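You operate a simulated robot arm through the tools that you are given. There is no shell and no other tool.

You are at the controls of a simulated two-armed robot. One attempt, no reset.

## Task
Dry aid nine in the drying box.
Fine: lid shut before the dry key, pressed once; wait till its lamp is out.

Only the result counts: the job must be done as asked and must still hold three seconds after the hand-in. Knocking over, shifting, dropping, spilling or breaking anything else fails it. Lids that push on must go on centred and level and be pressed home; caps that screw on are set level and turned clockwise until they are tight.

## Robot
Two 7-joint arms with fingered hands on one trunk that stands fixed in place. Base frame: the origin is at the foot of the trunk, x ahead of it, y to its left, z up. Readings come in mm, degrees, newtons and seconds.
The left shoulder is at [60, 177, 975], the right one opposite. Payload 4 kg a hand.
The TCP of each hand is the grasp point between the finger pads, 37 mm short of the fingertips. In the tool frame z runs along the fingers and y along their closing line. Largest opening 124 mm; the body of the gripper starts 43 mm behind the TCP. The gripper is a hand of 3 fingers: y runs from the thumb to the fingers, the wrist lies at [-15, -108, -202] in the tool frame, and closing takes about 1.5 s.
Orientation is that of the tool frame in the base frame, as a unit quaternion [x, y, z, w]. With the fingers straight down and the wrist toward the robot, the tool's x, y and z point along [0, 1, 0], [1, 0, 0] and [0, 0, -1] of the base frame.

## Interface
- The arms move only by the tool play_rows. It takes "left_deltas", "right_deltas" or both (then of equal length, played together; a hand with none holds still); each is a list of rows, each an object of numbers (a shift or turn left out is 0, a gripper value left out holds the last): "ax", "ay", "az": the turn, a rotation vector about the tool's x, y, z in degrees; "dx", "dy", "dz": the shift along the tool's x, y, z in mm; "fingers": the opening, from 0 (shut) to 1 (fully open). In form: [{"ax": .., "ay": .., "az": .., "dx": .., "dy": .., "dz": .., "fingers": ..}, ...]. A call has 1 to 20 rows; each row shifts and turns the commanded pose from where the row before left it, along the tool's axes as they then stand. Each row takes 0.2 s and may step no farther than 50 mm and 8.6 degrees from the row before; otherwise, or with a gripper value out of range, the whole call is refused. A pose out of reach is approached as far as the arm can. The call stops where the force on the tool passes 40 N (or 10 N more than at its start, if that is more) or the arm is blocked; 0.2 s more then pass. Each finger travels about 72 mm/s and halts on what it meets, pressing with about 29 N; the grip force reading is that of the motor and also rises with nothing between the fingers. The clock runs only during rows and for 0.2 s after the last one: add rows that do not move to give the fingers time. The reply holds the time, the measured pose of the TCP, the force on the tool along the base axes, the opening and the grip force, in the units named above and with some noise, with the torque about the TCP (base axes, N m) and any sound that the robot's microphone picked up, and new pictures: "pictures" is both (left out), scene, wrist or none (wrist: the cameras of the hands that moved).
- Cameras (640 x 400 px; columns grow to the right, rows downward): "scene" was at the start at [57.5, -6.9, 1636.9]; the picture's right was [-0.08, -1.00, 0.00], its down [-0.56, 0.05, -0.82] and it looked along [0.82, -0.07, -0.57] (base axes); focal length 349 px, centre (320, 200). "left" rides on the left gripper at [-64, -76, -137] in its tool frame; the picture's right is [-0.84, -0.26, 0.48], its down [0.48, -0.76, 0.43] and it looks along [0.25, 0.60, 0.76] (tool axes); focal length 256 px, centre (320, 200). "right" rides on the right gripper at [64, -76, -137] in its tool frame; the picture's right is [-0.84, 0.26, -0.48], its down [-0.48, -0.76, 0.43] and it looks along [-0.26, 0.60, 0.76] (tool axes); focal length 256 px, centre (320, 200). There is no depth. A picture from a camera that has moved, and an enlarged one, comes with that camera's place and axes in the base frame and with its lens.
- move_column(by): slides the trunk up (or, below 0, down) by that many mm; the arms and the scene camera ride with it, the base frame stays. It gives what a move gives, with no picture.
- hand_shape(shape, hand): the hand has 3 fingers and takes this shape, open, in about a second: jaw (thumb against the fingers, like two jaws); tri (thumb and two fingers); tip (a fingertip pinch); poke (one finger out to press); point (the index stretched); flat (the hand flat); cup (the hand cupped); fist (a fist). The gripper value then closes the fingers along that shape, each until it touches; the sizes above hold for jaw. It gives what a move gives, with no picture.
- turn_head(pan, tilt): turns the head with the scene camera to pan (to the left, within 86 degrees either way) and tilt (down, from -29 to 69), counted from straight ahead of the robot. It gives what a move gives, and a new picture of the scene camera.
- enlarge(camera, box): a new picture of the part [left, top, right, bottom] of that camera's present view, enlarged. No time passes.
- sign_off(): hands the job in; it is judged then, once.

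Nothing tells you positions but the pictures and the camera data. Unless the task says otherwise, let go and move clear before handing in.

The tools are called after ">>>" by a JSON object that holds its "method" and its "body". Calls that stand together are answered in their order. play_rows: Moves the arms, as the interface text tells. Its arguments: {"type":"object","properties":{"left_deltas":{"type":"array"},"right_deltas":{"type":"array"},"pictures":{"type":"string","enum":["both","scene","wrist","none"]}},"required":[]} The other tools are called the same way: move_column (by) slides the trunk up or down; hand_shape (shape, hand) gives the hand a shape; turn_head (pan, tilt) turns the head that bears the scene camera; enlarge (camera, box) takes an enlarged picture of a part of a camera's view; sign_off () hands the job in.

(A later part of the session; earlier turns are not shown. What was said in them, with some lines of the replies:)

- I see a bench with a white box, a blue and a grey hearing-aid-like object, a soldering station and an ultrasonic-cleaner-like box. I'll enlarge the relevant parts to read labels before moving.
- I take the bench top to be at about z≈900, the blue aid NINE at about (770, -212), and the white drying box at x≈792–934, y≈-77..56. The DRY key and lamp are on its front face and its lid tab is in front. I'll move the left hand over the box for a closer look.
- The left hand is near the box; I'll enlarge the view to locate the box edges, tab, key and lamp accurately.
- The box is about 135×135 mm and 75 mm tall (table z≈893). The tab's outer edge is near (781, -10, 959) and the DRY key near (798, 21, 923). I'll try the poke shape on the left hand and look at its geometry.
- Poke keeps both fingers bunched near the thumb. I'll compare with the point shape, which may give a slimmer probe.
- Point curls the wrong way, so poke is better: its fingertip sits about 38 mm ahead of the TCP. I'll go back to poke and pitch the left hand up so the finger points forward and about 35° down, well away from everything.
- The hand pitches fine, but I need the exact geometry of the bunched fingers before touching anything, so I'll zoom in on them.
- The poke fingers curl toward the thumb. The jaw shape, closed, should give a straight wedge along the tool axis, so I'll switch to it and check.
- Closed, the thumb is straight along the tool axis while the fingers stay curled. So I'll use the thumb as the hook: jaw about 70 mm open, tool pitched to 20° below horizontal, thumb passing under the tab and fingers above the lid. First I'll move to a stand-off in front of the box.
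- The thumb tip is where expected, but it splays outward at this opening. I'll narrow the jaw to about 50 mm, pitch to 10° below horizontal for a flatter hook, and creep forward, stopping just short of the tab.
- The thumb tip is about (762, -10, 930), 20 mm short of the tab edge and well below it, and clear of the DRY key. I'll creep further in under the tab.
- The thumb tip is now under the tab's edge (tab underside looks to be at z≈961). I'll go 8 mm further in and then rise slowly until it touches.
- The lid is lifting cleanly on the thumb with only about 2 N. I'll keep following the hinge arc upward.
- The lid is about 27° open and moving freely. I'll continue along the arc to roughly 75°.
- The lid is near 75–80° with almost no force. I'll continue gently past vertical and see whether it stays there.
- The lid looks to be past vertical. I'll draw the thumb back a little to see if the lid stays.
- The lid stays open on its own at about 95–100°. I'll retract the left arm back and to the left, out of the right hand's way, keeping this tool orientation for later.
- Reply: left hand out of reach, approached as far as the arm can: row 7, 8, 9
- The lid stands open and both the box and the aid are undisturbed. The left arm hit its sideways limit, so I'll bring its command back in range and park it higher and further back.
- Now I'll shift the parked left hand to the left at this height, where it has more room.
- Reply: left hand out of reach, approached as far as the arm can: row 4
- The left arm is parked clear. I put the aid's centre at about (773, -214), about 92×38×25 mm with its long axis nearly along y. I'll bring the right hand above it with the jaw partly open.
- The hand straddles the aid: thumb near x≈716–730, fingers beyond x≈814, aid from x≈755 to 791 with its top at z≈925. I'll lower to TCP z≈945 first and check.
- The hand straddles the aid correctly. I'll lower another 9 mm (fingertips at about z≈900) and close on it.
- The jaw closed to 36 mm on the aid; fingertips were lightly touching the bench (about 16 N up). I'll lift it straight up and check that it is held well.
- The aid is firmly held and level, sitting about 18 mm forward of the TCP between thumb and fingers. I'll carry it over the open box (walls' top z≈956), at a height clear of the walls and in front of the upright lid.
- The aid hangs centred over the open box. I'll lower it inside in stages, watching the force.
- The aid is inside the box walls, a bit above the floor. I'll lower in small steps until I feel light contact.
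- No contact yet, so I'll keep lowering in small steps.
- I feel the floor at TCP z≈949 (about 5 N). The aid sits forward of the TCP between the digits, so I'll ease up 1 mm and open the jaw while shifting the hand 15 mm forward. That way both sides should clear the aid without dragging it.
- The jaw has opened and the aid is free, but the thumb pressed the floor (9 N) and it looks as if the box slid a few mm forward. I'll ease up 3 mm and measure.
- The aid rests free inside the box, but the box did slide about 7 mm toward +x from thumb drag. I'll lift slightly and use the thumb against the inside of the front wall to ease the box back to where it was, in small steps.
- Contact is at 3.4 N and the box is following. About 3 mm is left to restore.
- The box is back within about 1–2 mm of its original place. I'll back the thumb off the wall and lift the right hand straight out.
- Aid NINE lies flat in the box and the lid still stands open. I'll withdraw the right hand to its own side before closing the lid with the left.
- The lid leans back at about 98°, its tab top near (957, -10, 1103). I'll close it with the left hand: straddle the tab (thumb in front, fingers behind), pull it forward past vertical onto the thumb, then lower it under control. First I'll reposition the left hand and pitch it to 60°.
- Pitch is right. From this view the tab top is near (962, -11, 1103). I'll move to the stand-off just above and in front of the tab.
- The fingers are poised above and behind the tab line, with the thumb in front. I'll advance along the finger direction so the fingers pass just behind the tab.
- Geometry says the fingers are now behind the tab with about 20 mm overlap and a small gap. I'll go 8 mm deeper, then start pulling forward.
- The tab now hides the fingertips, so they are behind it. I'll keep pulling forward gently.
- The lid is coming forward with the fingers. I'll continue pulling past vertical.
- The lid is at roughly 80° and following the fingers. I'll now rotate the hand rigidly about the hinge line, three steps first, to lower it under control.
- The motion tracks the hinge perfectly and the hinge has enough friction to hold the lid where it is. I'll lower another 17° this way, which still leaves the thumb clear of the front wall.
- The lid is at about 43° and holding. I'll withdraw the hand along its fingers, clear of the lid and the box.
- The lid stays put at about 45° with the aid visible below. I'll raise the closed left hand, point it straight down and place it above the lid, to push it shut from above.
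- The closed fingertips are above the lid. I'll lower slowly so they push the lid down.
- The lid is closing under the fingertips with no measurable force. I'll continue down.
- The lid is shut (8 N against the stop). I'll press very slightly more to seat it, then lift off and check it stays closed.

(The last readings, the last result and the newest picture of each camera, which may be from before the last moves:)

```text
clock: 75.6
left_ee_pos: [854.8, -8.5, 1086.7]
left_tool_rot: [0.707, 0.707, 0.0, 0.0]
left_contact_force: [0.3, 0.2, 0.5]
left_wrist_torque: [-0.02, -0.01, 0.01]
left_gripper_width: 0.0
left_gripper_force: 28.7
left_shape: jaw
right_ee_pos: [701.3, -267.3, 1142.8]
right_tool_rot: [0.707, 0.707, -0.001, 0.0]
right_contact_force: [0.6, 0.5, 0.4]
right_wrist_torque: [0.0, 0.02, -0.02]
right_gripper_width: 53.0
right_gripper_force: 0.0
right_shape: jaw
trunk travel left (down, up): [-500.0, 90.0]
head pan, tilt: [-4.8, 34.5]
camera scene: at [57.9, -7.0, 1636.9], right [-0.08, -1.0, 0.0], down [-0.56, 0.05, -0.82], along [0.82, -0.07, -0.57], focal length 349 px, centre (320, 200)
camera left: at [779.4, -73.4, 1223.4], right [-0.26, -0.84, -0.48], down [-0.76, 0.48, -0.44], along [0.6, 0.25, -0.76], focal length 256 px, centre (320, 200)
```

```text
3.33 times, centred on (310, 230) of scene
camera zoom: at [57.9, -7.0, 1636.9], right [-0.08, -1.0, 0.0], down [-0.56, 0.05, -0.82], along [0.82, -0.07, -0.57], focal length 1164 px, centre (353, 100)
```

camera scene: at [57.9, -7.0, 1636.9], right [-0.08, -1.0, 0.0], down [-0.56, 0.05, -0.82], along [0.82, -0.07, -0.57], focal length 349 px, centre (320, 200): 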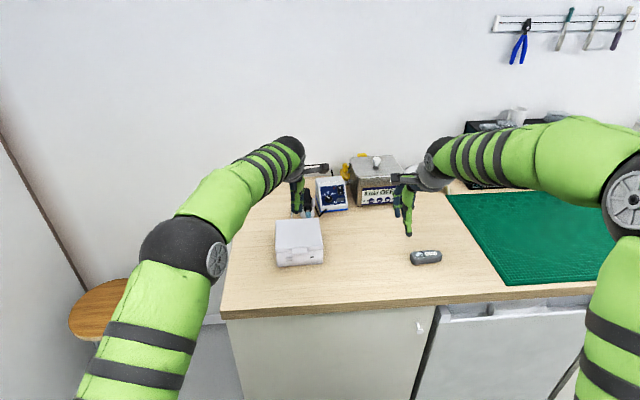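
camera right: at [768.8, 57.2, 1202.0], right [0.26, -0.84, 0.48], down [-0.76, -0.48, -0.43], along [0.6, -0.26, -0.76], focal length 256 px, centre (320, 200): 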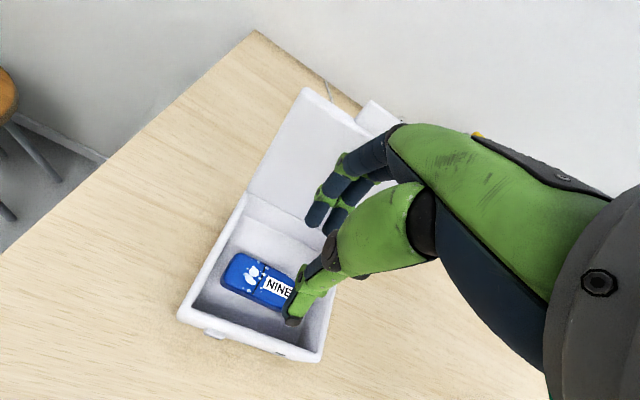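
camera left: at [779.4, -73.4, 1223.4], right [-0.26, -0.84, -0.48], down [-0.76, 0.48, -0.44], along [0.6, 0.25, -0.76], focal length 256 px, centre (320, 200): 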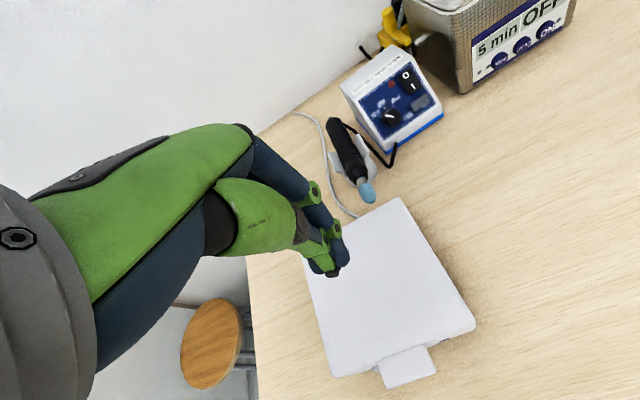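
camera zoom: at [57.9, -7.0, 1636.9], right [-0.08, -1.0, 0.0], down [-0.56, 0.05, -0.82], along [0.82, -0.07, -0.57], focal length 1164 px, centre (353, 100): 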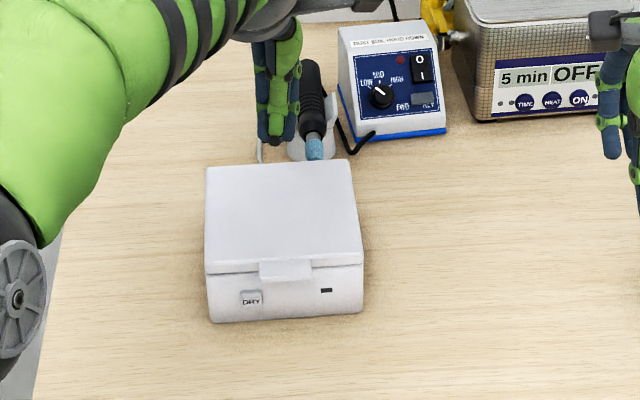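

The lid stays shut and level. Next is the DRY key. I'll bring the left hand back in front of the box, pitch it to 10° with the jaw half open, and use the single thumb tip as the presser.

>>> {"method": "play_rows", "body": {"left_deltas": [{"dx": 6.5, "dy": -40}, {"dx": 6.5, "dy": -40}, {"dx": 6.5, "dy": -40}, {"dx": 6.5, "dy": -40}, {"ax": -8, "fingers": 0.403}, {"ax": -8}, {"ax": -8}, {"ax": -8}, {"ax": -8}, {"ax": -8}, {"ax": -8}, {"ax": -8}, {"ax": -8}, {"ax": -8}, {}], "pictures": "both"}}

>>> {"method": "enlarge", "body": {"camera": "left", "box": [280, 200, 520, 400]}}

>>> {"method": "enlarge", "body": {"camera": "scene", "box": [260, 200, 350, 280]}}

>>> {"method": "enlarge", "body": {"camera": "right", "box": [0, 60, 180, 190]}}

```text
clock: 78.8
left_ee_pos: [695.7, 18.7, 1087.6]
left_tool_rot: [0.542, 0.541, 0.454, 0.455]
left_contact_force: [0.4, 0.4, 1.3]
left_wrist_torque: [0.01, -0.01, 0.03]
left_gripper_width: 49.8
left_gripper_force: 0.0
left_shape: jaw
right_ee_pos: [702.2, -266.5, 1143.1]
right_tool_rot: [0.708, 0.706, 0.0, 0.0]
right_contact_force: [0.0, -0.5, 0.0]
right_wrist_torque: [0.01, -0.03, -0.01]
right_gripper_width: 52.9
right_gripper_force: 0.1
right_shape: jaw
trunk travel left (down, up): [-500.0, 90.0]
head pan, tilt: [-4.8, 34.5]
camera scene: at [57.5, -7.0, 1637.0], right [-0.08, -1.0, 0.0], down [-0.56, 0.05, -0.82], along [0.82, -0.07, -0.57], focal length 349 px, centre (320, 200)
camera left: at [548.0, -46.1, 1036.3], right [0.43, -0.84, -0.33], down [0.3, 0.48, -0.82], along [0.85, 0.26, 0.46], focal length 256 px, centre (320, 200)
```

scene: 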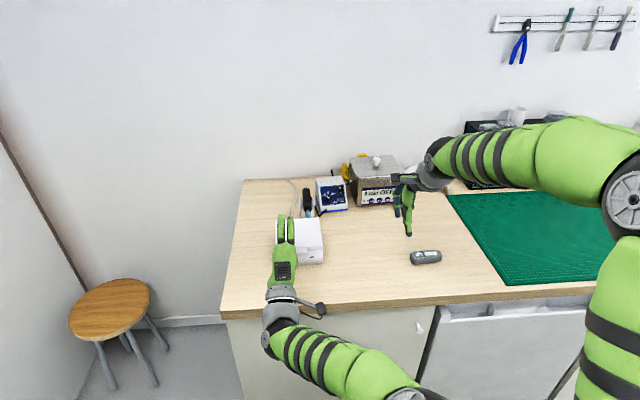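
left: 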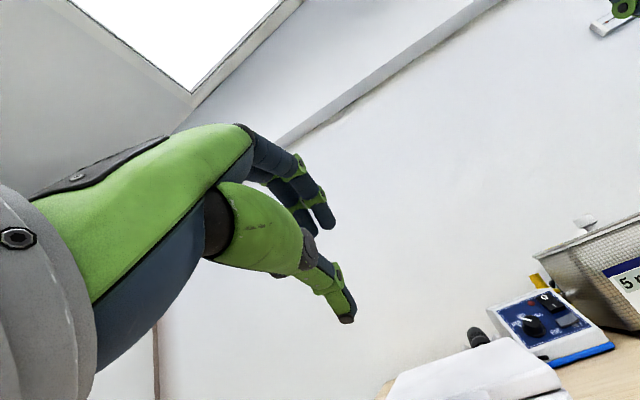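

```text
2.00 times, centred on (400, 300) of left
camera zoom: at [548.0, -46.1, 1036.3], right [0.43, -0.84, -0.33], down [0.3, 0.48, -0.82], along [0.85, 0.26, 0.46], focal length 512 px, centre (160, 0)
```

zoom: 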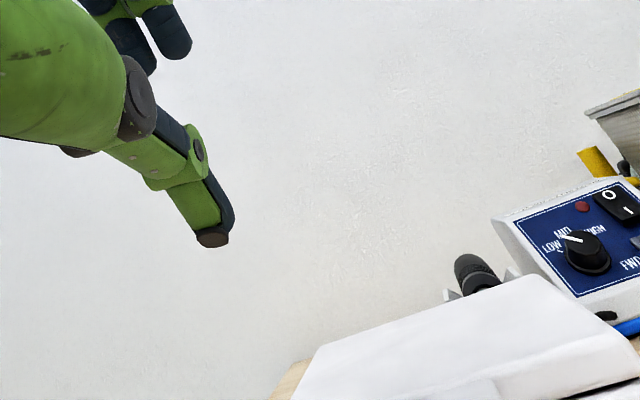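

```text
5.00 times, centred on (305, 240) of scene
camera zoom: at [57.5, -7.0, 1637.0], right [-0.08, -1.0, 0.0], down [-0.56, 0.05, -0.82], along [0.82, -0.07, -0.57], focal length 1746 px, centre (395, 0)
```

zoom: 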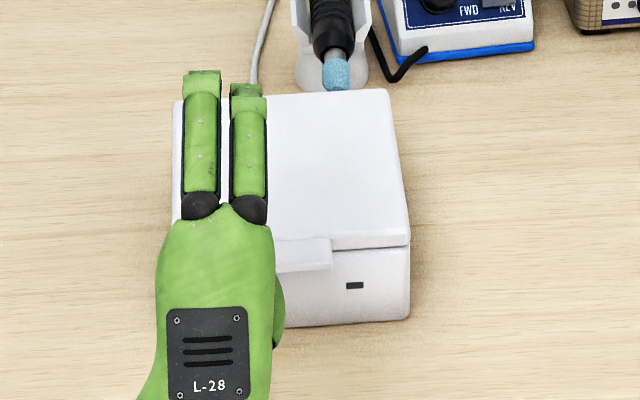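

```text
3.08 times, centred on (90, 125) of right
camera zoom: at [626.9, -202.2, 1278.6], right [0.26, -0.84, 0.48], down [-0.76, -0.48, -0.43], along [0.6, -0.26, -0.76], focal length 788 px, centre (1028, 431)
```

zoom: 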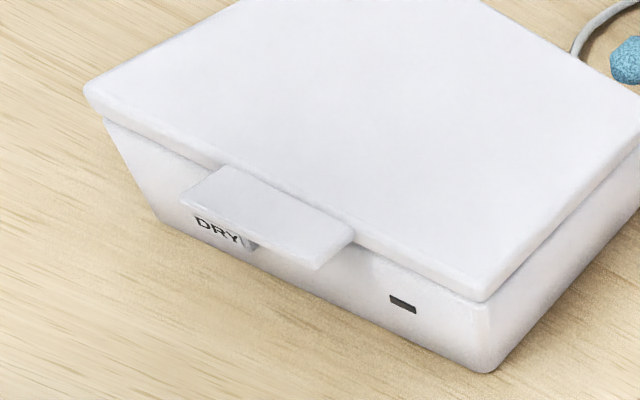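

The key is near (797, 19, 923) with the lid shut. The left elbow has swung round to another solution, so I'll move carefully. I'll lower the thumb to key height while still about 65 mm in front of the box.

>>> {"method": "play_rows", "body": {"left_deltas": [{"dx": -0.5, "dy": -20, "dz": 3.5}, {"dx": -0.5, "dy": -20, "dz": 3.5}, {"dx": -0.5, "dy": -20, "dz": 3.5}, {"dx": -0.5, "dy": -20, "dz": 3.5}, {"dy": -20, "dz": 3.5}, {"dy": -18, "dz": 3.2}, {}], "pictures": "both"}}

>>> {"method": "enlarge", "body": {"camera": "left", "box": [260, 180, 500, 380]}}

```text
clock: 80.4
left_ee_pos: [695.6, 14.8, 965.8]
left_tool_rot: [0.541, 0.541, 0.455, 0.456]
left_contact_force: [0.1, 0.1, 0.1]
left_wrist_torque: [-0.03, -0.02, -0.02]
left_gripper_width: 49.4
left_gripper_force: 0.1
left_shape: jaw
right_ee_pos: [702.0, -266.2, 1141.9]
right_tool_rot: [0.707, 0.707, 0.0, -0.001]
right_contact_force: [-0.2, 0.3, 0.3]
right_wrist_torque: [0.0, 0.03, -0.03]
right_gripper_width: 53.0
right_gripper_force: 0.1
right_shape: jaw
trunk travel left (down, up): [-500.0, 90.0]
head pan, tilt: [-4.8, 34.5]
camera scene: at [57.6, -7.0, 1636.9], right [-0.08, -1.0, 0.0], down [-0.56, 0.05, -0.82], along [0.82, -0.07, -0.57], focal length 349 px, centre (320, 200)
camera left: at [549.0, -48.4, 914.9], right [0.43, -0.84, -0.34], down [0.3, 0.48, -0.82], along [0.85, 0.25, 0.46], focal length 256 px, centre (320, 200)
```

scene: 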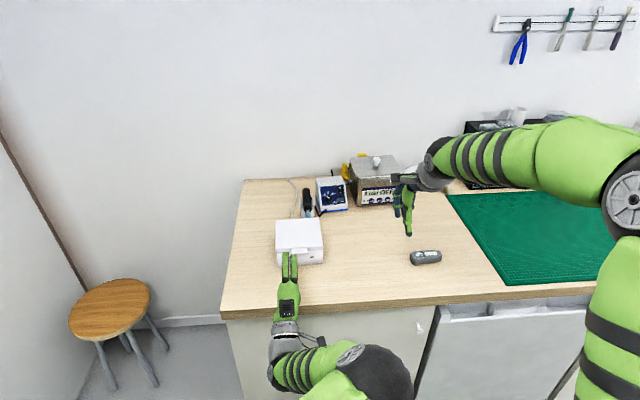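
left: 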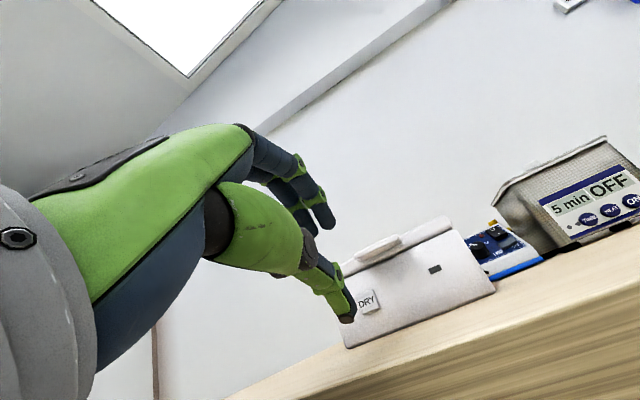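

```text
2.00 times, centred on (380, 280) of left
camera zoom: at [549.0, -48.4, 914.9], right [0.43, -0.84, -0.34], down [0.3, 0.48, -0.82], along [0.85, 0.25, 0.46], focal length 512 px, centre (200, 40)
```

zoom: 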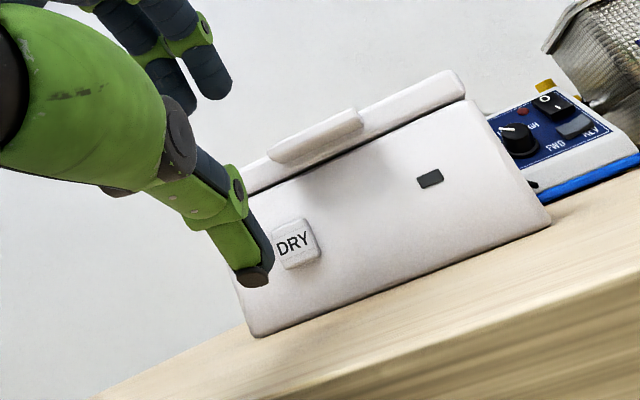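

The thumb lines up with the key, but this elbow pose could get in the way of the right arm, which I want to steady the lid with while pressing. I'll retrace to the down pose and come back in the elbow-left posture used before.

>>> {"method": "play_rows", "body": {"left_deltas": [{"dy": 30, "dz": -5.3}, {"dy": 30, "dz": -5.3}, {"dy": 30, "dz": -5.3}, {"dy": 30, "dz": -5.3}, {"ax": 8}, {"ax": 8}, {"ax": 8}, {"ax": 8}, {"ax": 8}, {"ax": 8}, {"ax": 8}, {"ax": 8}, {"ax": 8}, {"ax": 8}, {}], "pictures": "scene"}}

```text
clock: 83.6
left_ee_pos: [695.3, 15.7, 1090.9]
left_tool_rot: [0.708, 0.706, 0.0, 0.0]
left_contact_force: [0.7, 1.0, 0.7]
left_wrist_torque: [0.0, 0.01, 0.0]
left_gripper_width: 49.9
left_gripper_force: 0.0
left_shape: jaw
right_ee_pos: [701.4, -267.4, 1143.4]
right_tool_rot: [0.708, 0.707, 0.0, 0.0]
right_contact_force: [0.5, 0.6, 0.0]
right_wrist_torque: [0.03, -0.03, 0.0]
right_gripper_width: 53.2
right_gripper_force: 0.1
right_shape: jaw
trunk travel left (down, up): [-500.0, 90.0]
head pan, tilt: [-4.8, 34.5]
camera scene: at [57.3, -7.0, 1637.0], right [-0.08, -1.0, 0.0], down [-0.56, 0.05, -0.82], along [0.82, -0.07, -0.57], focal length 349 px, centre (320, 200)
```

scene: 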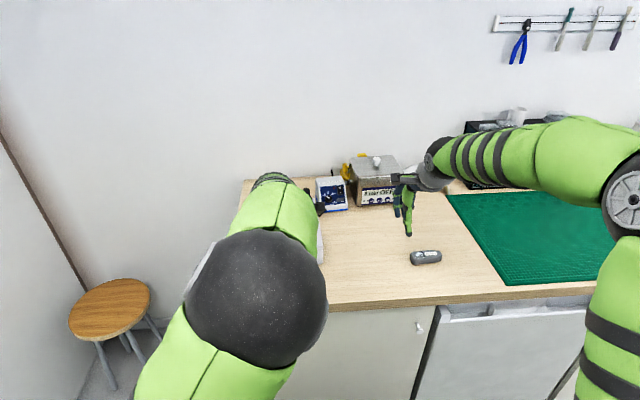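

The elbow is now high and central. I'll swing the hand out toward its starting place so the elbow goes left again, then return along the original path.

>>> {"method": "play_rows", "body": {"left_deltas": [{"dx": 25.7, "dy": -22.5, "dz": -34.8}, {"dx": 25.7, "dy": -22.5, "dz": -34.8}, {"dx": 25.7, "dy": -22.5, "dz": -34.8}, {"dx": 25.7, "dy": -22.5, "dz": -34.8}, {"dx": 25.7, "dy": -22.5, "dz": -34.8}, {"dx": 25.7, "dy": -22.5, "dz": -34.8}, {}], "pictures": "scene"}}

```text
clock: 85.2
left_ee_pos: [561.0, 166.9, 1300.5]
left_tool_rot: [0.707, 0.707, 0.001, 0.0]
left_contact_force: [-0.1, -0.1, 0.4]
left_wrist_torque: [-0.01, -0.02, 0.01]
left_gripper_width: 49.9
left_gripper_force: 0.0
left_shape: jaw
right_ee_pos: [702.7, -267.7, 1141.9]
right_tool_rot: [0.707, 0.707, 0.0, 0.0]
right_contact_force: [-1.0, 0.4, -0.2]
right_wrist_torque: [0.02, -0.01, 0.01]
right_gripper_width: 53.2
right_gripper_force: 0.0
right_shape: jaw
trunk travel left (down, up): [-500.0, 90.0]
head pan, tilt: [-4.8, 34.5]
camera scene: at [58.2, -7.5, 1636.9], right [-0.08, -1.0, 0.0], down [-0.56, 0.05, -0.82], along [0.82, -0.07, -0.57], focal length 349 px, centre (320, 200)
```

scene: 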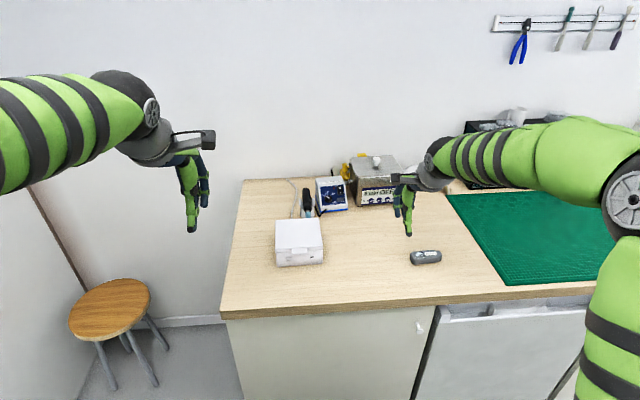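

The elbow is back on the left. Now I'll retrace the original approach: down to (663, 12, 1073) and pitch to 20°.

>>> {"method": "play_rows", "body": {"left_deltas": [{"dx": -26, "dy": 17, "dz": 37.9}, {"dx": -26, "dy": 17, "dz": 37.9}, {"dx": -26, "dy": 17, "dz": 37.9}, {"dx": -26, "dy": 17, "dz": 37.9}, {"dx": -26, "dy": 17, "dz": 37.9}, {"dx": -26, "dy": 17, "dz": 37.9}, {"ax": -7.857}, {"ax": -7.857}, {"ax": -7.857}, {"ax": -7.857}, {"ax": -7.857}, {"ax": -7.857}, {"ax": -7.857}, {}], "pictures": "scene"}}

```text
clock: 88.2
left_ee_pos: [663.1, 14.7, 1070.4]
left_tool_rot: [0.627, 0.627, 0.327, 0.327]
left_contact_force: [-0.4, 0.5, 0.6]
left_wrist_torque: [-0.03, 0.0, 0.02]
left_gripper_width: 49.8
left_gripper_force: 0.0
left_shape: jaw
right_ee_pos: [701.7, -267.3, 1143.3]
right_tool_rot: [0.707, 0.708, 0.001, 0.0]
right_contact_force: [0.0, 0.0, 0.5]
right_wrist_torque: [-0.03, 0.02, 0.02]
right_gripper_width: 53.0
right_gripper_force: 0.1
right_shape: jaw
trunk travel left (down, up): [-500.0, 90.0]
head pan, tilt: [-4.8, 34.5]
camera scene: at [57.5, -6.9, 1637.0], right [-0.08, -1.0, 0.0], down [-0.56, 0.05, -0.82], along [0.82, -0.07, -0.57], focal length 349 px, centre (320, 200)
```

scene: 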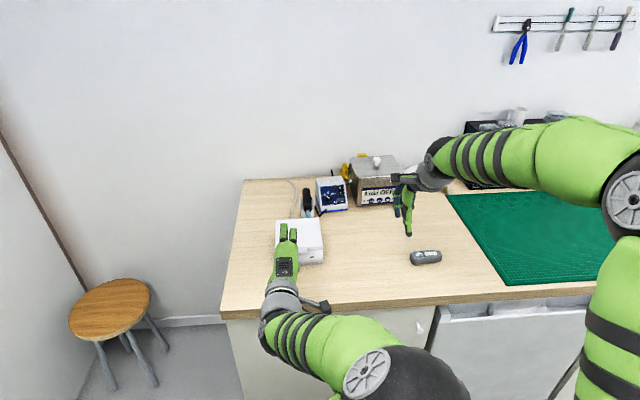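

It chose the inner elbow again, which is safe as long as the right arm stays where it is. The key may well take less force than it takes to slide the box (about 3 N), so I'll first try a gentle press with tiny steps, watching the lamp. I'll pitch to 10° and move to just in front of the key.

>>> {"method": "play_rows", "body": {"left_deltas": [{"ax": -8.333}, {"ax": -8.333}, {"ax": -8.333}, {"dx": 0.5, "dy": -15, "dz": 9}, {"dx": 0.5, "dy": -20, "dz": 9}, {"dx": 0.5, "dy": -20, "dz": 9}, {"dx": 0.5, "dy": -20, "dz": 9}, {"dy": -15, "dz": 9}, {}], "pictures": "both"}}

```text
clock: 90.2
left_ee_pos: [690.4, 15.2, 973.7]
left_tool_rot: [0.542, 0.541, 0.454, 0.456]
left_contact_force: [0.0, -0.8, 0.3]
left_wrist_torque: [0.0, -0.05, 0.03]
left_gripper_width: 49.9
left_gripper_force: 0.1
left_shape: jaw
right_ee_pos: [702.4, -267.6, 1143.1]
right_tool_rot: [0.707, 0.707, 0.0, 0.0]
right_contact_force: [0.3, 0.1, -0.2]
right_wrist_torque: [-0.02, 0.03, 0.0]
right_gripper_width: 53.2
right_gripper_force: 0.0
right_shape: jaw
trunk travel left (down, up): [-500.0, 90.0]
head pan, tilt: [-4.8, 34.5]
camera scene: at [57.6, -7.0, 1636.9], right [-0.08, -1.0, 0.0], down [-0.56, 0.05, -0.82], along [0.82, -0.07, -0.57], focal length 349 px, centre (320, 200)
camera left: at [543.6, -49.8, 922.6], right [0.43, -0.84, -0.34], down [0.3, 0.48, -0.82], along [0.85, 0.25, 0.46], focal length 256 px, centre (320, 200)
```

scene: 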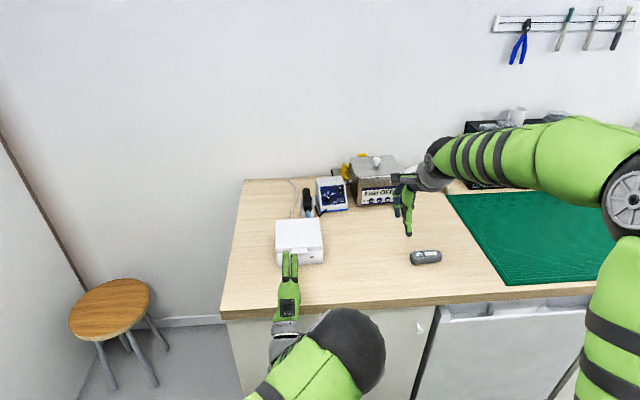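
left: 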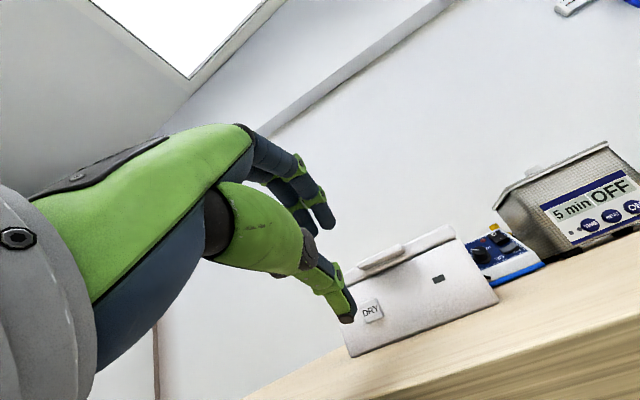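

>>> {"method": "play_rows", "body": {"left_deltas": [{"dx": 0.6, "dy": 0.9, "dz": 13.7}, {"dx": 0.6, "dy": 0.9, "dz": 13.7}, {"dx": 0.6, "dy": 0.9, "dz": 13.7}, {"dy": 0.9, "dz": 13.7}, {}], "pictures": "wrist"}}

>>> {"method": "enlarge", "body": {"camera": "left", "box": [280, 200, 480, 370]}}

>>> {"method": "enlarge", "body": {"camera": "right", "box": [0, 60, 180, 190]}}

```text
clock: 91.4
left_ee_pos: [743.6, 19.8, 967.2]
left_tool_rot: [0.541, 0.541, 0.455, 0.456]
left_contact_force: [0.4, 0.1, 0.7]
left_wrist_torque: [0.0, 0.01, -0.01]
left_gripper_width: 49.6
left_gripper_force: 0.0
left_shape: jaw
right_ee_pos: [701.1, -266.7, 1142.0]
right_tool_rot: [0.707, 0.707, 0.0, 0.001]
right_contact_force: [-0.9, 0.0, -0.1]
right_wrist_torque: [-0.01, 0.04, -0.03]
right_gripper_width: 53.2
right_gripper_force: 0.0
right_shape: jaw
trunk travel left (down, up): [-500.0, 90.0]
head pan, tilt: [-4.8, 34.5]
camera left: at [596.5, -45.4, 915.5], right [0.43, -0.84, -0.34], down [0.3, 0.48, -0.82], along [0.85, 0.25, 0.46], focal length 256 px, centre (320, 200)
```

left: 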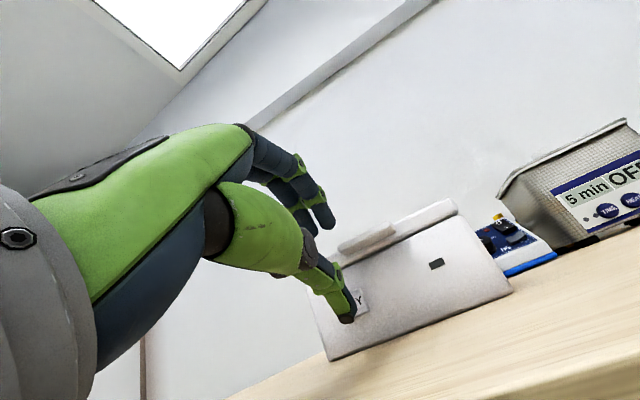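

```text
2.35 times, centred on (380, 285) of left
camera zoom: at [596.5, -45.4, 915.5], right [0.43, -0.84, -0.34], down [0.3, 0.48, -0.82], along [0.85, 0.25, 0.46], focal length 602 px, centre (179, 0)
```

zoom: 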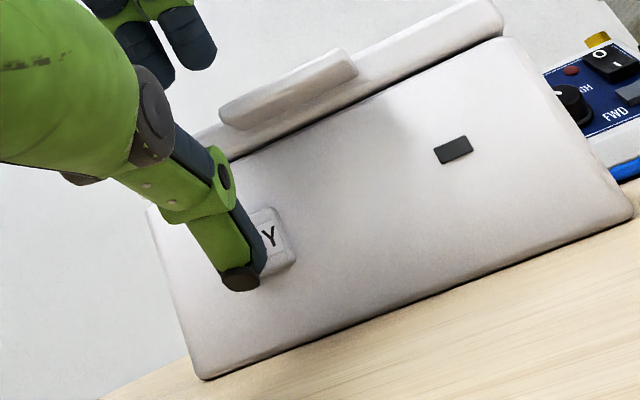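

```text
3.08 times, centred on (90, 125) of right
camera zoom: at [627.0, -202.2, 1278.6], right [0.26, -0.84, 0.48], down [-0.76, -0.48, -0.43], along [0.6, -0.26, -0.76], focal length 788 px, centre (1028, 431)
```

zoom: 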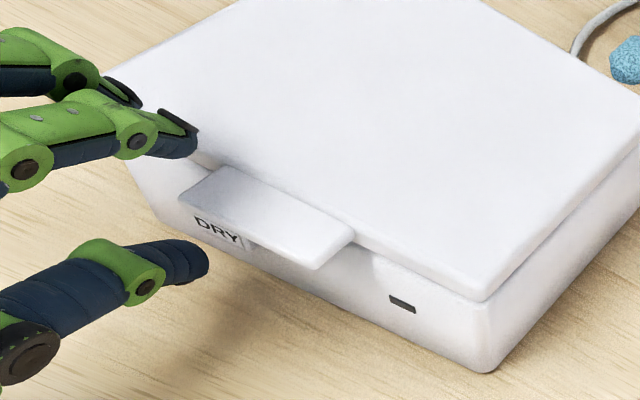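

From two views the key centre is near (792–795, 19, 927); the thumb tip is about 4 mm low and 3 mm left of it. I'll correct that and creep forward, still short of contact.

>>> {"method": "play_rows", "body": {"left_deltas": [{"dx": -2.5, "dy": 3.9, "dz": -0.7}, {"dy": 0.9, "dz": 4.9}, {"dy": 0.9, "dz": 4.9}, {}], "pictures": "none"}}

>>> {"method": "enlarge", "body": {"camera": "left", "box": [280, 200, 480, 370]}}

>>> {"method": "enlarge", "body": {"camera": "right", "box": [0, 60, 180, 190]}}

```text
clock: 92.4
left_ee_pos: [754.0, 16.8, 971.1]
left_tool_rot: [0.541, 0.541, 0.455, 0.455]
left_contact_force: [0.9, 0.5, -1.3]
left_wrist_torque: [0.02, 0.03, 0.0]
left_gripper_width: 49.9
left_gripper_force: 0.1
left_shape: jaw
right_ee_pos: [702.0, -266.4, 1143.0]
right_tool_rot: [0.707, 0.707, -0.001, 0.0]
right_contact_force: [0.3, -1.0, 0.6]
right_wrist_torque: [-0.02, 0.02, 0.02]
right_gripper_width: 53.1
right_gripper_force: 0.0
right_shape: jaw
trunk travel left (down, up): [-500.0, 90.0]
head pan, tilt: [-4.8, 34.5]
```

```text
2.35 times, centred on (380, 285) of left
camera zoom: at [606.8, -48.2, 920.3], right [0.43, -0.84, -0.34], down [0.3, 0.48, -0.82], along [0.85, 0.25, 0.46], focal length 602 px, centre (179, 0)
```

zoom: 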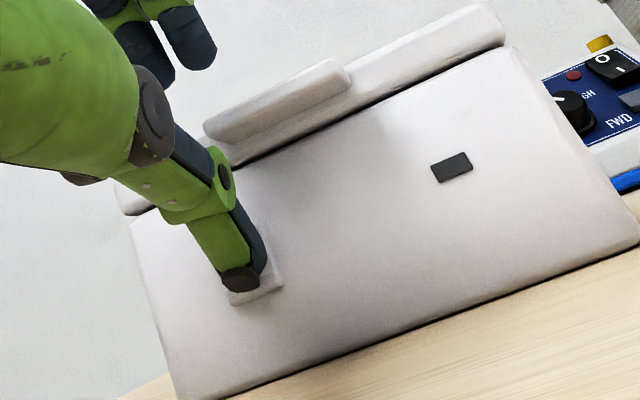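

```text
3.08 times, centred on (90, 125) of right
camera zoom: at [627.1, -202.1, 1278.5], right [0.26, -0.84, 0.48], down [-0.76, -0.48, -0.43], along [0.6, -0.26, -0.76], focal length 788 px, centre (1028, 431)
```

zoom: 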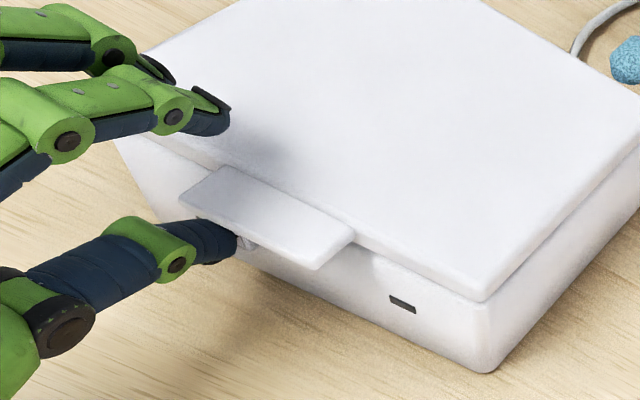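

The thumb tip now covers the key. I'll push forward in about 1.5 mm steps, checking force, sound and the lamp.

>>> {"method": "play_rows", "body": {"left_deltas": [{"dy": 0.26, "dz": 1.48}, {"dy": 0.26, "dz": 1.48}, {"dy": 0.26, "dz": 1.48}, {}], "pictures": "none"}}

>>> {"method": "enlarge", "body": {"camera": "left", "box": [280, 200, 480, 370]}}

```text
clock: 93.4
left_ee_pos: [759.6, 14.9, 973.0]
left_tool_rot: [0.541, 0.541, 0.454, 0.456]
left_contact_force: [-2.7, 0.5, -0.3]
left_wrist_torque: [0.08, 0.15, 0.04]
left_gripper_width: 50.8
left_gripper_force: 0.1
left_shape: jaw
right_ee_pos: [701.6, -267.0, 1142.1]
right_tool_rot: [0.707, 0.707, -0.001, 0.001]
right_contact_force: [-0.2, 0.4, -0.8]
right_wrist_torque: [0.02, -0.01, -0.01]
right_gripper_width: 53.1
right_gripper_force: 0.2
right_shape: jaw
trunk travel left (down, up): [-500.0, 90.0]
head pan, tilt: [-4.8, 34.5]
heard: click
```

```text
2.35 times, centred on (380, 285) of left
camera zoom: at [612.1, -49.2, 921.8], right [0.43, -0.84, -0.34], down [0.3, 0.48, -0.82], along [0.85, 0.25, 0.46], focal length 602 px, centre (179, 0)
```

zoom: 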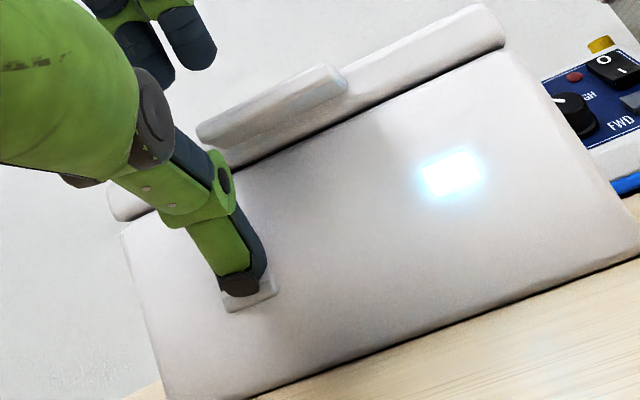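

A click was heard and the lamp is lit after a 2.7 N press. I'll withdraw the thumb straight back now, so the key is pressed only once.

>>> {"method": "play_rows", "body": {"left_deltas": [{"dy": -1.7, "dz": -9.8}, {"dy": -3.5, "dz": -19.7}, {"dy": -5.2, "dz": -29.5}, {}], "pictures": "both"}}

>>> {"method": "enlarge", "body": {"camera": "left", "box": [280, 200, 520, 380]}}

>>> {"method": "enlarge", "body": {"camera": "right", "box": [0, 60, 180, 190]}}

```text
clock: 94.4
left_ee_pos: [699.3, 17.0, 969.4]
left_tool_rot: [0.542, 0.541, 0.454, 0.456]
left_contact_force: [-0.4, -0.8, 0.0]
left_wrist_torque: [-0.02, 0.03, 0.0]
left_gripper_width: 50.1
left_gripper_force: 0.1
left_shape: jaw
right_ee_pos: [701.6, -266.6, 1142.3]
right_tool_rot: [0.707, 0.707, 0.0, 0.0]
right_contact_force: [-0.1, -0.8, 0.8]
right_wrist_torque: [0.01, 0.02, -0.03]
right_gripper_width: 53.0
right_gripper_force: 0.0
right_shape: jaw
trunk travel left (down, up): [-500.0, 90.0]
head pan, tilt: [-4.8, 34.5]
camera scene: at [57.8, -7.0, 1636.9], right [-0.08, -1.0, 0.0], down [-0.56, 0.05, -0.82], along [0.82, -0.07, -0.57], focal length 349 px, centre (320, 200)
camera left: at [553.0, -48.0, 920.0], right [0.43, -0.84, -0.34], down [0.3, 0.48, -0.82], along [0.85, 0.25, 0.46], focal length 256 px, centre (320, 200)
```

scene: 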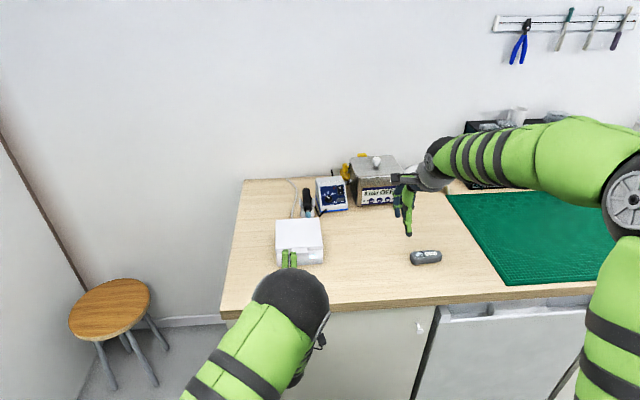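
left: 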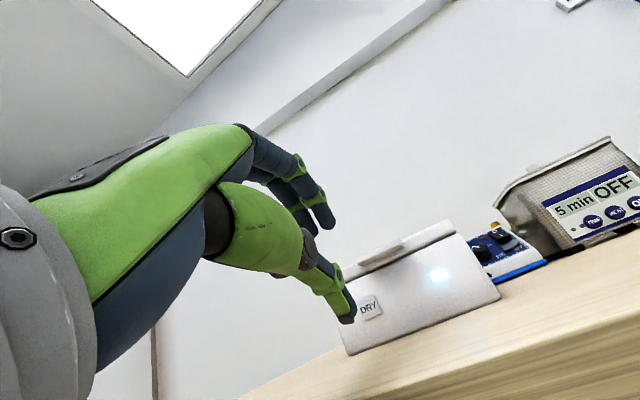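

```text
2.22 times, centred on (400, 290) of left
camera zoom: at [553.0, -48.0, 920.0], right [0.43, -0.84, -0.34], down [0.3, 0.48, -0.82], along [0.85, 0.25, 0.46], focal length 569 px, centre (142, 0)
```

zoom: 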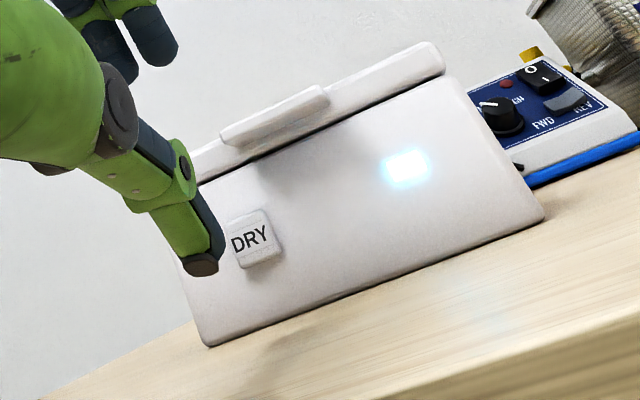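

```text
3.08 times, centred on (90, 125) of right
camera zoom: at [627.2, -202.2, 1278.5], right [0.26, -0.84, 0.48], down [-0.76, -0.48, -0.43], along [0.6, -0.26, -0.76], focal length 788 px, centre (1028, 431)
```

zoom: 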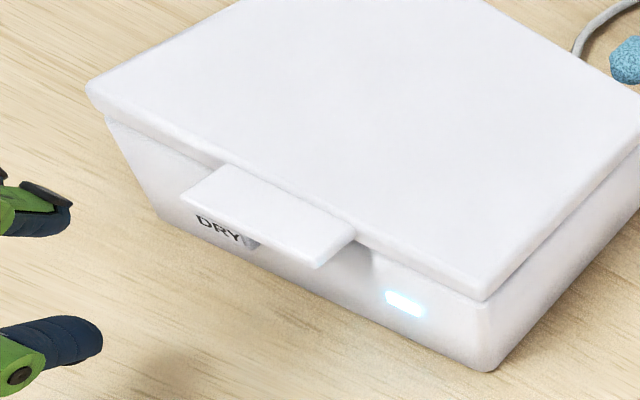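

The lamp is on, the lid is shut and the hand is clear. Now I'll wait without moving and check the lamp.

>>> {"method": "play_rows", "body": {"left_deltas": [{}, {}, {}, {}, {}, {}, {}, {}, {}, {}, {}, {}, {}, {}, {}, {}, {}, {}, {}, {}], "pictures": "none"}}

>>> {"method": "play_rows", "body": {"left_deltas": [{}, {}, {}, {}, {}, {}, {}, {}, {}, {}, {}, {}, {}, {}, {}, {}, {}, {}, {}, {}], "pictures": "none"}}

>>> {"method": "enlarge", "body": {"camera": "right", "box": [0, 60, 180, 190]}}

```text
clock: 98.6
left_ee_pos: [699.5, 17.4, 970.2]
left_tool_rot: [0.542, 0.54, 0.454, 0.456]
left_contact_force: [-0.2, -0.1, 0.1]
left_wrist_torque: [0.02, -0.02, 0.01]
left_gripper_width: 50.0
left_gripper_force: 0.0
left_shape: jaw
right_ee_pos: [702.4, -266.0, 1142.7]
right_tool_rot: [0.708, 0.706, 0.0, 0.001]
right_contact_force: [0.2, 0.6, -0.1]
right_wrist_torque: [-0.01, 0.0, 0.01]
right_gripper_width: 53.1
right_gripper_force: 0.0
right_shape: jaw
trunk travel left (down, up): [-500.0, 90.0]
head pan, tilt: [-4.8, 34.5]
```

```text
clock: 102.8
left_ee_pos: [700.4, 17.4, 970.8]
left_tool_rot: [0.542, 0.54, 0.454, 0.456]
left_contact_force: [-0.3, -0.4, 0.5]
left_wrist_torque: [0.02, -0.01, -0.02]
left_gripper_width: 50.1
left_gripper_force: 0.0
left_shape: jaw
right_ee_pos: [702.0, -266.4, 1142.9]
right_tool_rot: [0.708, 0.707, 0.0, 0.0]
right_contact_force: [-0.7, -0.3, -0.7]
right_wrist_torque: [-0.01, 0.02, 0.0]
right_gripper_width: 52.9
right_gripper_force: 0.1
right_shape: jaw
trunk travel left (down, up): [-500.0, 90.0]
head pan, tilt: [-4.8, 34.5]
```

```text
3.08 times, centred on (90, 125) of right
camera zoom: at [627.1, -202.2, 1278.5], right [0.26, -0.84, 0.48], down [-0.76, -0.48, -0.43], along [0.6, -0.26, -0.76], focal length 788 px, centre (1028, 431)
```

zoom: 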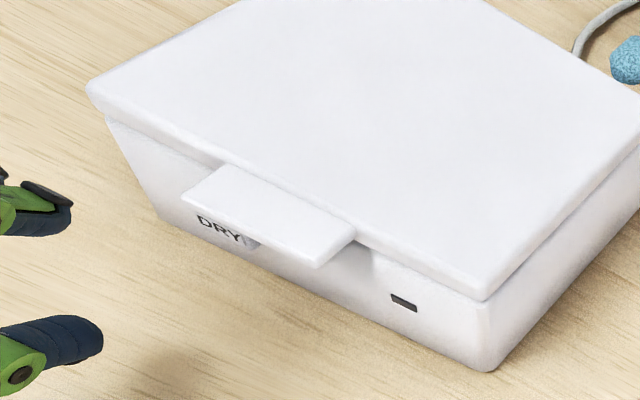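

The lamp now looks out. I'll retract the left hand further and confirm from all cameras that it stays out and that nothing else has moved.

>>> {"method": "play_rows", "body": {"left_deltas": [{"dy": 8, "dz": -20}, {"dy": 20, "dz": -20}, {"dy": 25, "dz": -15}, {"dy": 25, "dz": -10}, {}, {}, {}, {}, {}, {}], "pictures": "both"}}

>>> {"method": "enlarge", "body": {"camera": "right", "box": [0, 0, 300, 200]}}

>>> {"method": "enlarge", "body": {"camera": "scene", "box": [250, 170, 450, 290]}}

```text
clock: 105.0
left_ee_pos: [649.7, 14.0, 1061.3]
left_tool_rot: [0.542, 0.542, 0.454, 0.455]
left_contact_force: [0.1, -0.5, 0.3]
left_wrist_torque: [0.02, 0.0, 0.01]
left_gripper_width: 50.1
left_gripper_force: 0.1
left_shape: jaw
right_ee_pos: [701.7, -267.3, 1142.3]
right_tool_rot: [0.707, 0.708, -0.001, 0.001]
right_contact_force: [0.1, 0.7, 0.1]
right_wrist_torque: [0.01, 0.01, 0.02]
right_gripper_width: 53.0
right_gripper_force: 0.3
right_shape: jaw
trunk travel left (down, up): [-500.0, 90.0]
head pan, tilt: [-4.8, 34.5]
camera scene: at [57.7, -7.0, 1636.9], right [-0.08, -1.0, 0.0], down [-0.56, 0.05, -0.82], along [0.82, -0.07, -0.57], focal length 349 px, centre (320, 200)
camera left: at [502.6, -49.6, 1010.7], right [0.43, -0.84, -0.34], down [0.3, 0.48, -0.82], along [0.85, 0.25, 0.46], focal length 256 px, centre (320, 200)
```

scene: 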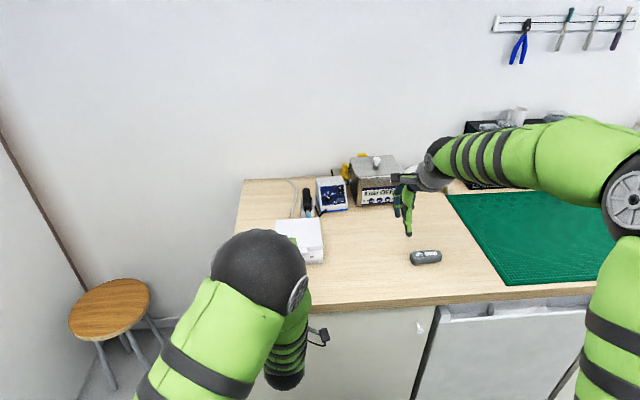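
left: 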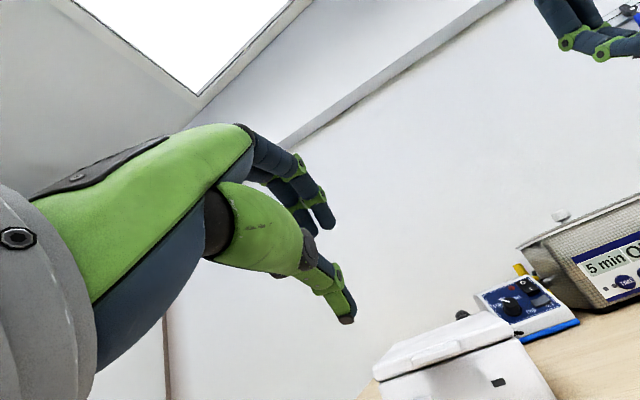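

```text
2.00 times, centred on (150, 100) of right
camera zoom: at [627.1, -202.1, 1278.5], right [0.26, -0.84, 0.48], down [-0.76, -0.48, -0.43], along [0.6, -0.26, -0.76], focal length 512 px, centre (660, 400)
```

zoom: 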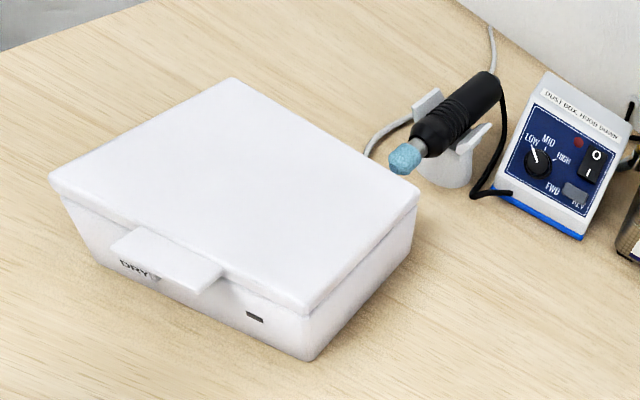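

```text
3.20 times, centred on (350, 230) of scene
camera zoom: at [57.7, -7.0, 1636.9], right [-0.08, -1.0, 0.0], down [-0.56, 0.05, -0.82], along [0.82, -0.07, -0.57], focal length 1118 px, centre (224, 104)
```

zoom: 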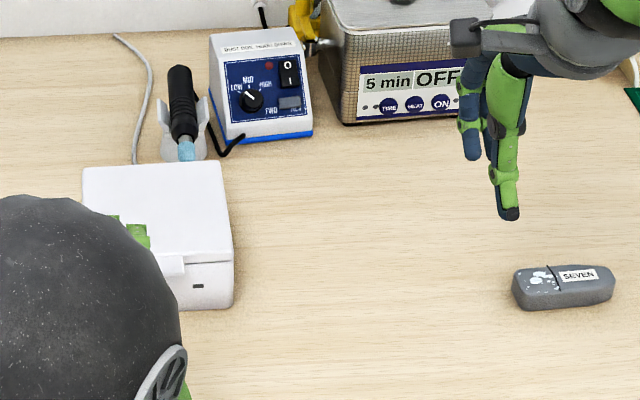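

The lamp has gone out and stays out, the lid is shut with aid NINE inside, and the key clicked just once. Both hands are clear and nothing else on the bench has moved, so I'm handing in.

>>> {"method": "sign_off", "body": {}}

```text
The job is handed in.
```

Aid nine is in the drying box with the lid shut. I pressed the DRY key once, after closing the lid. Its lamp came on with a single click, and I handed in only after it had gone out.

- **Box position:** while I was setting the aid down, the box slid about 7 mm. I eased it back to within about 2 mm of where it started.
- **Other items:** from the camera views, nothing else on the bench moved, including aid seven. Both hands were clear of the bench at hand-in.
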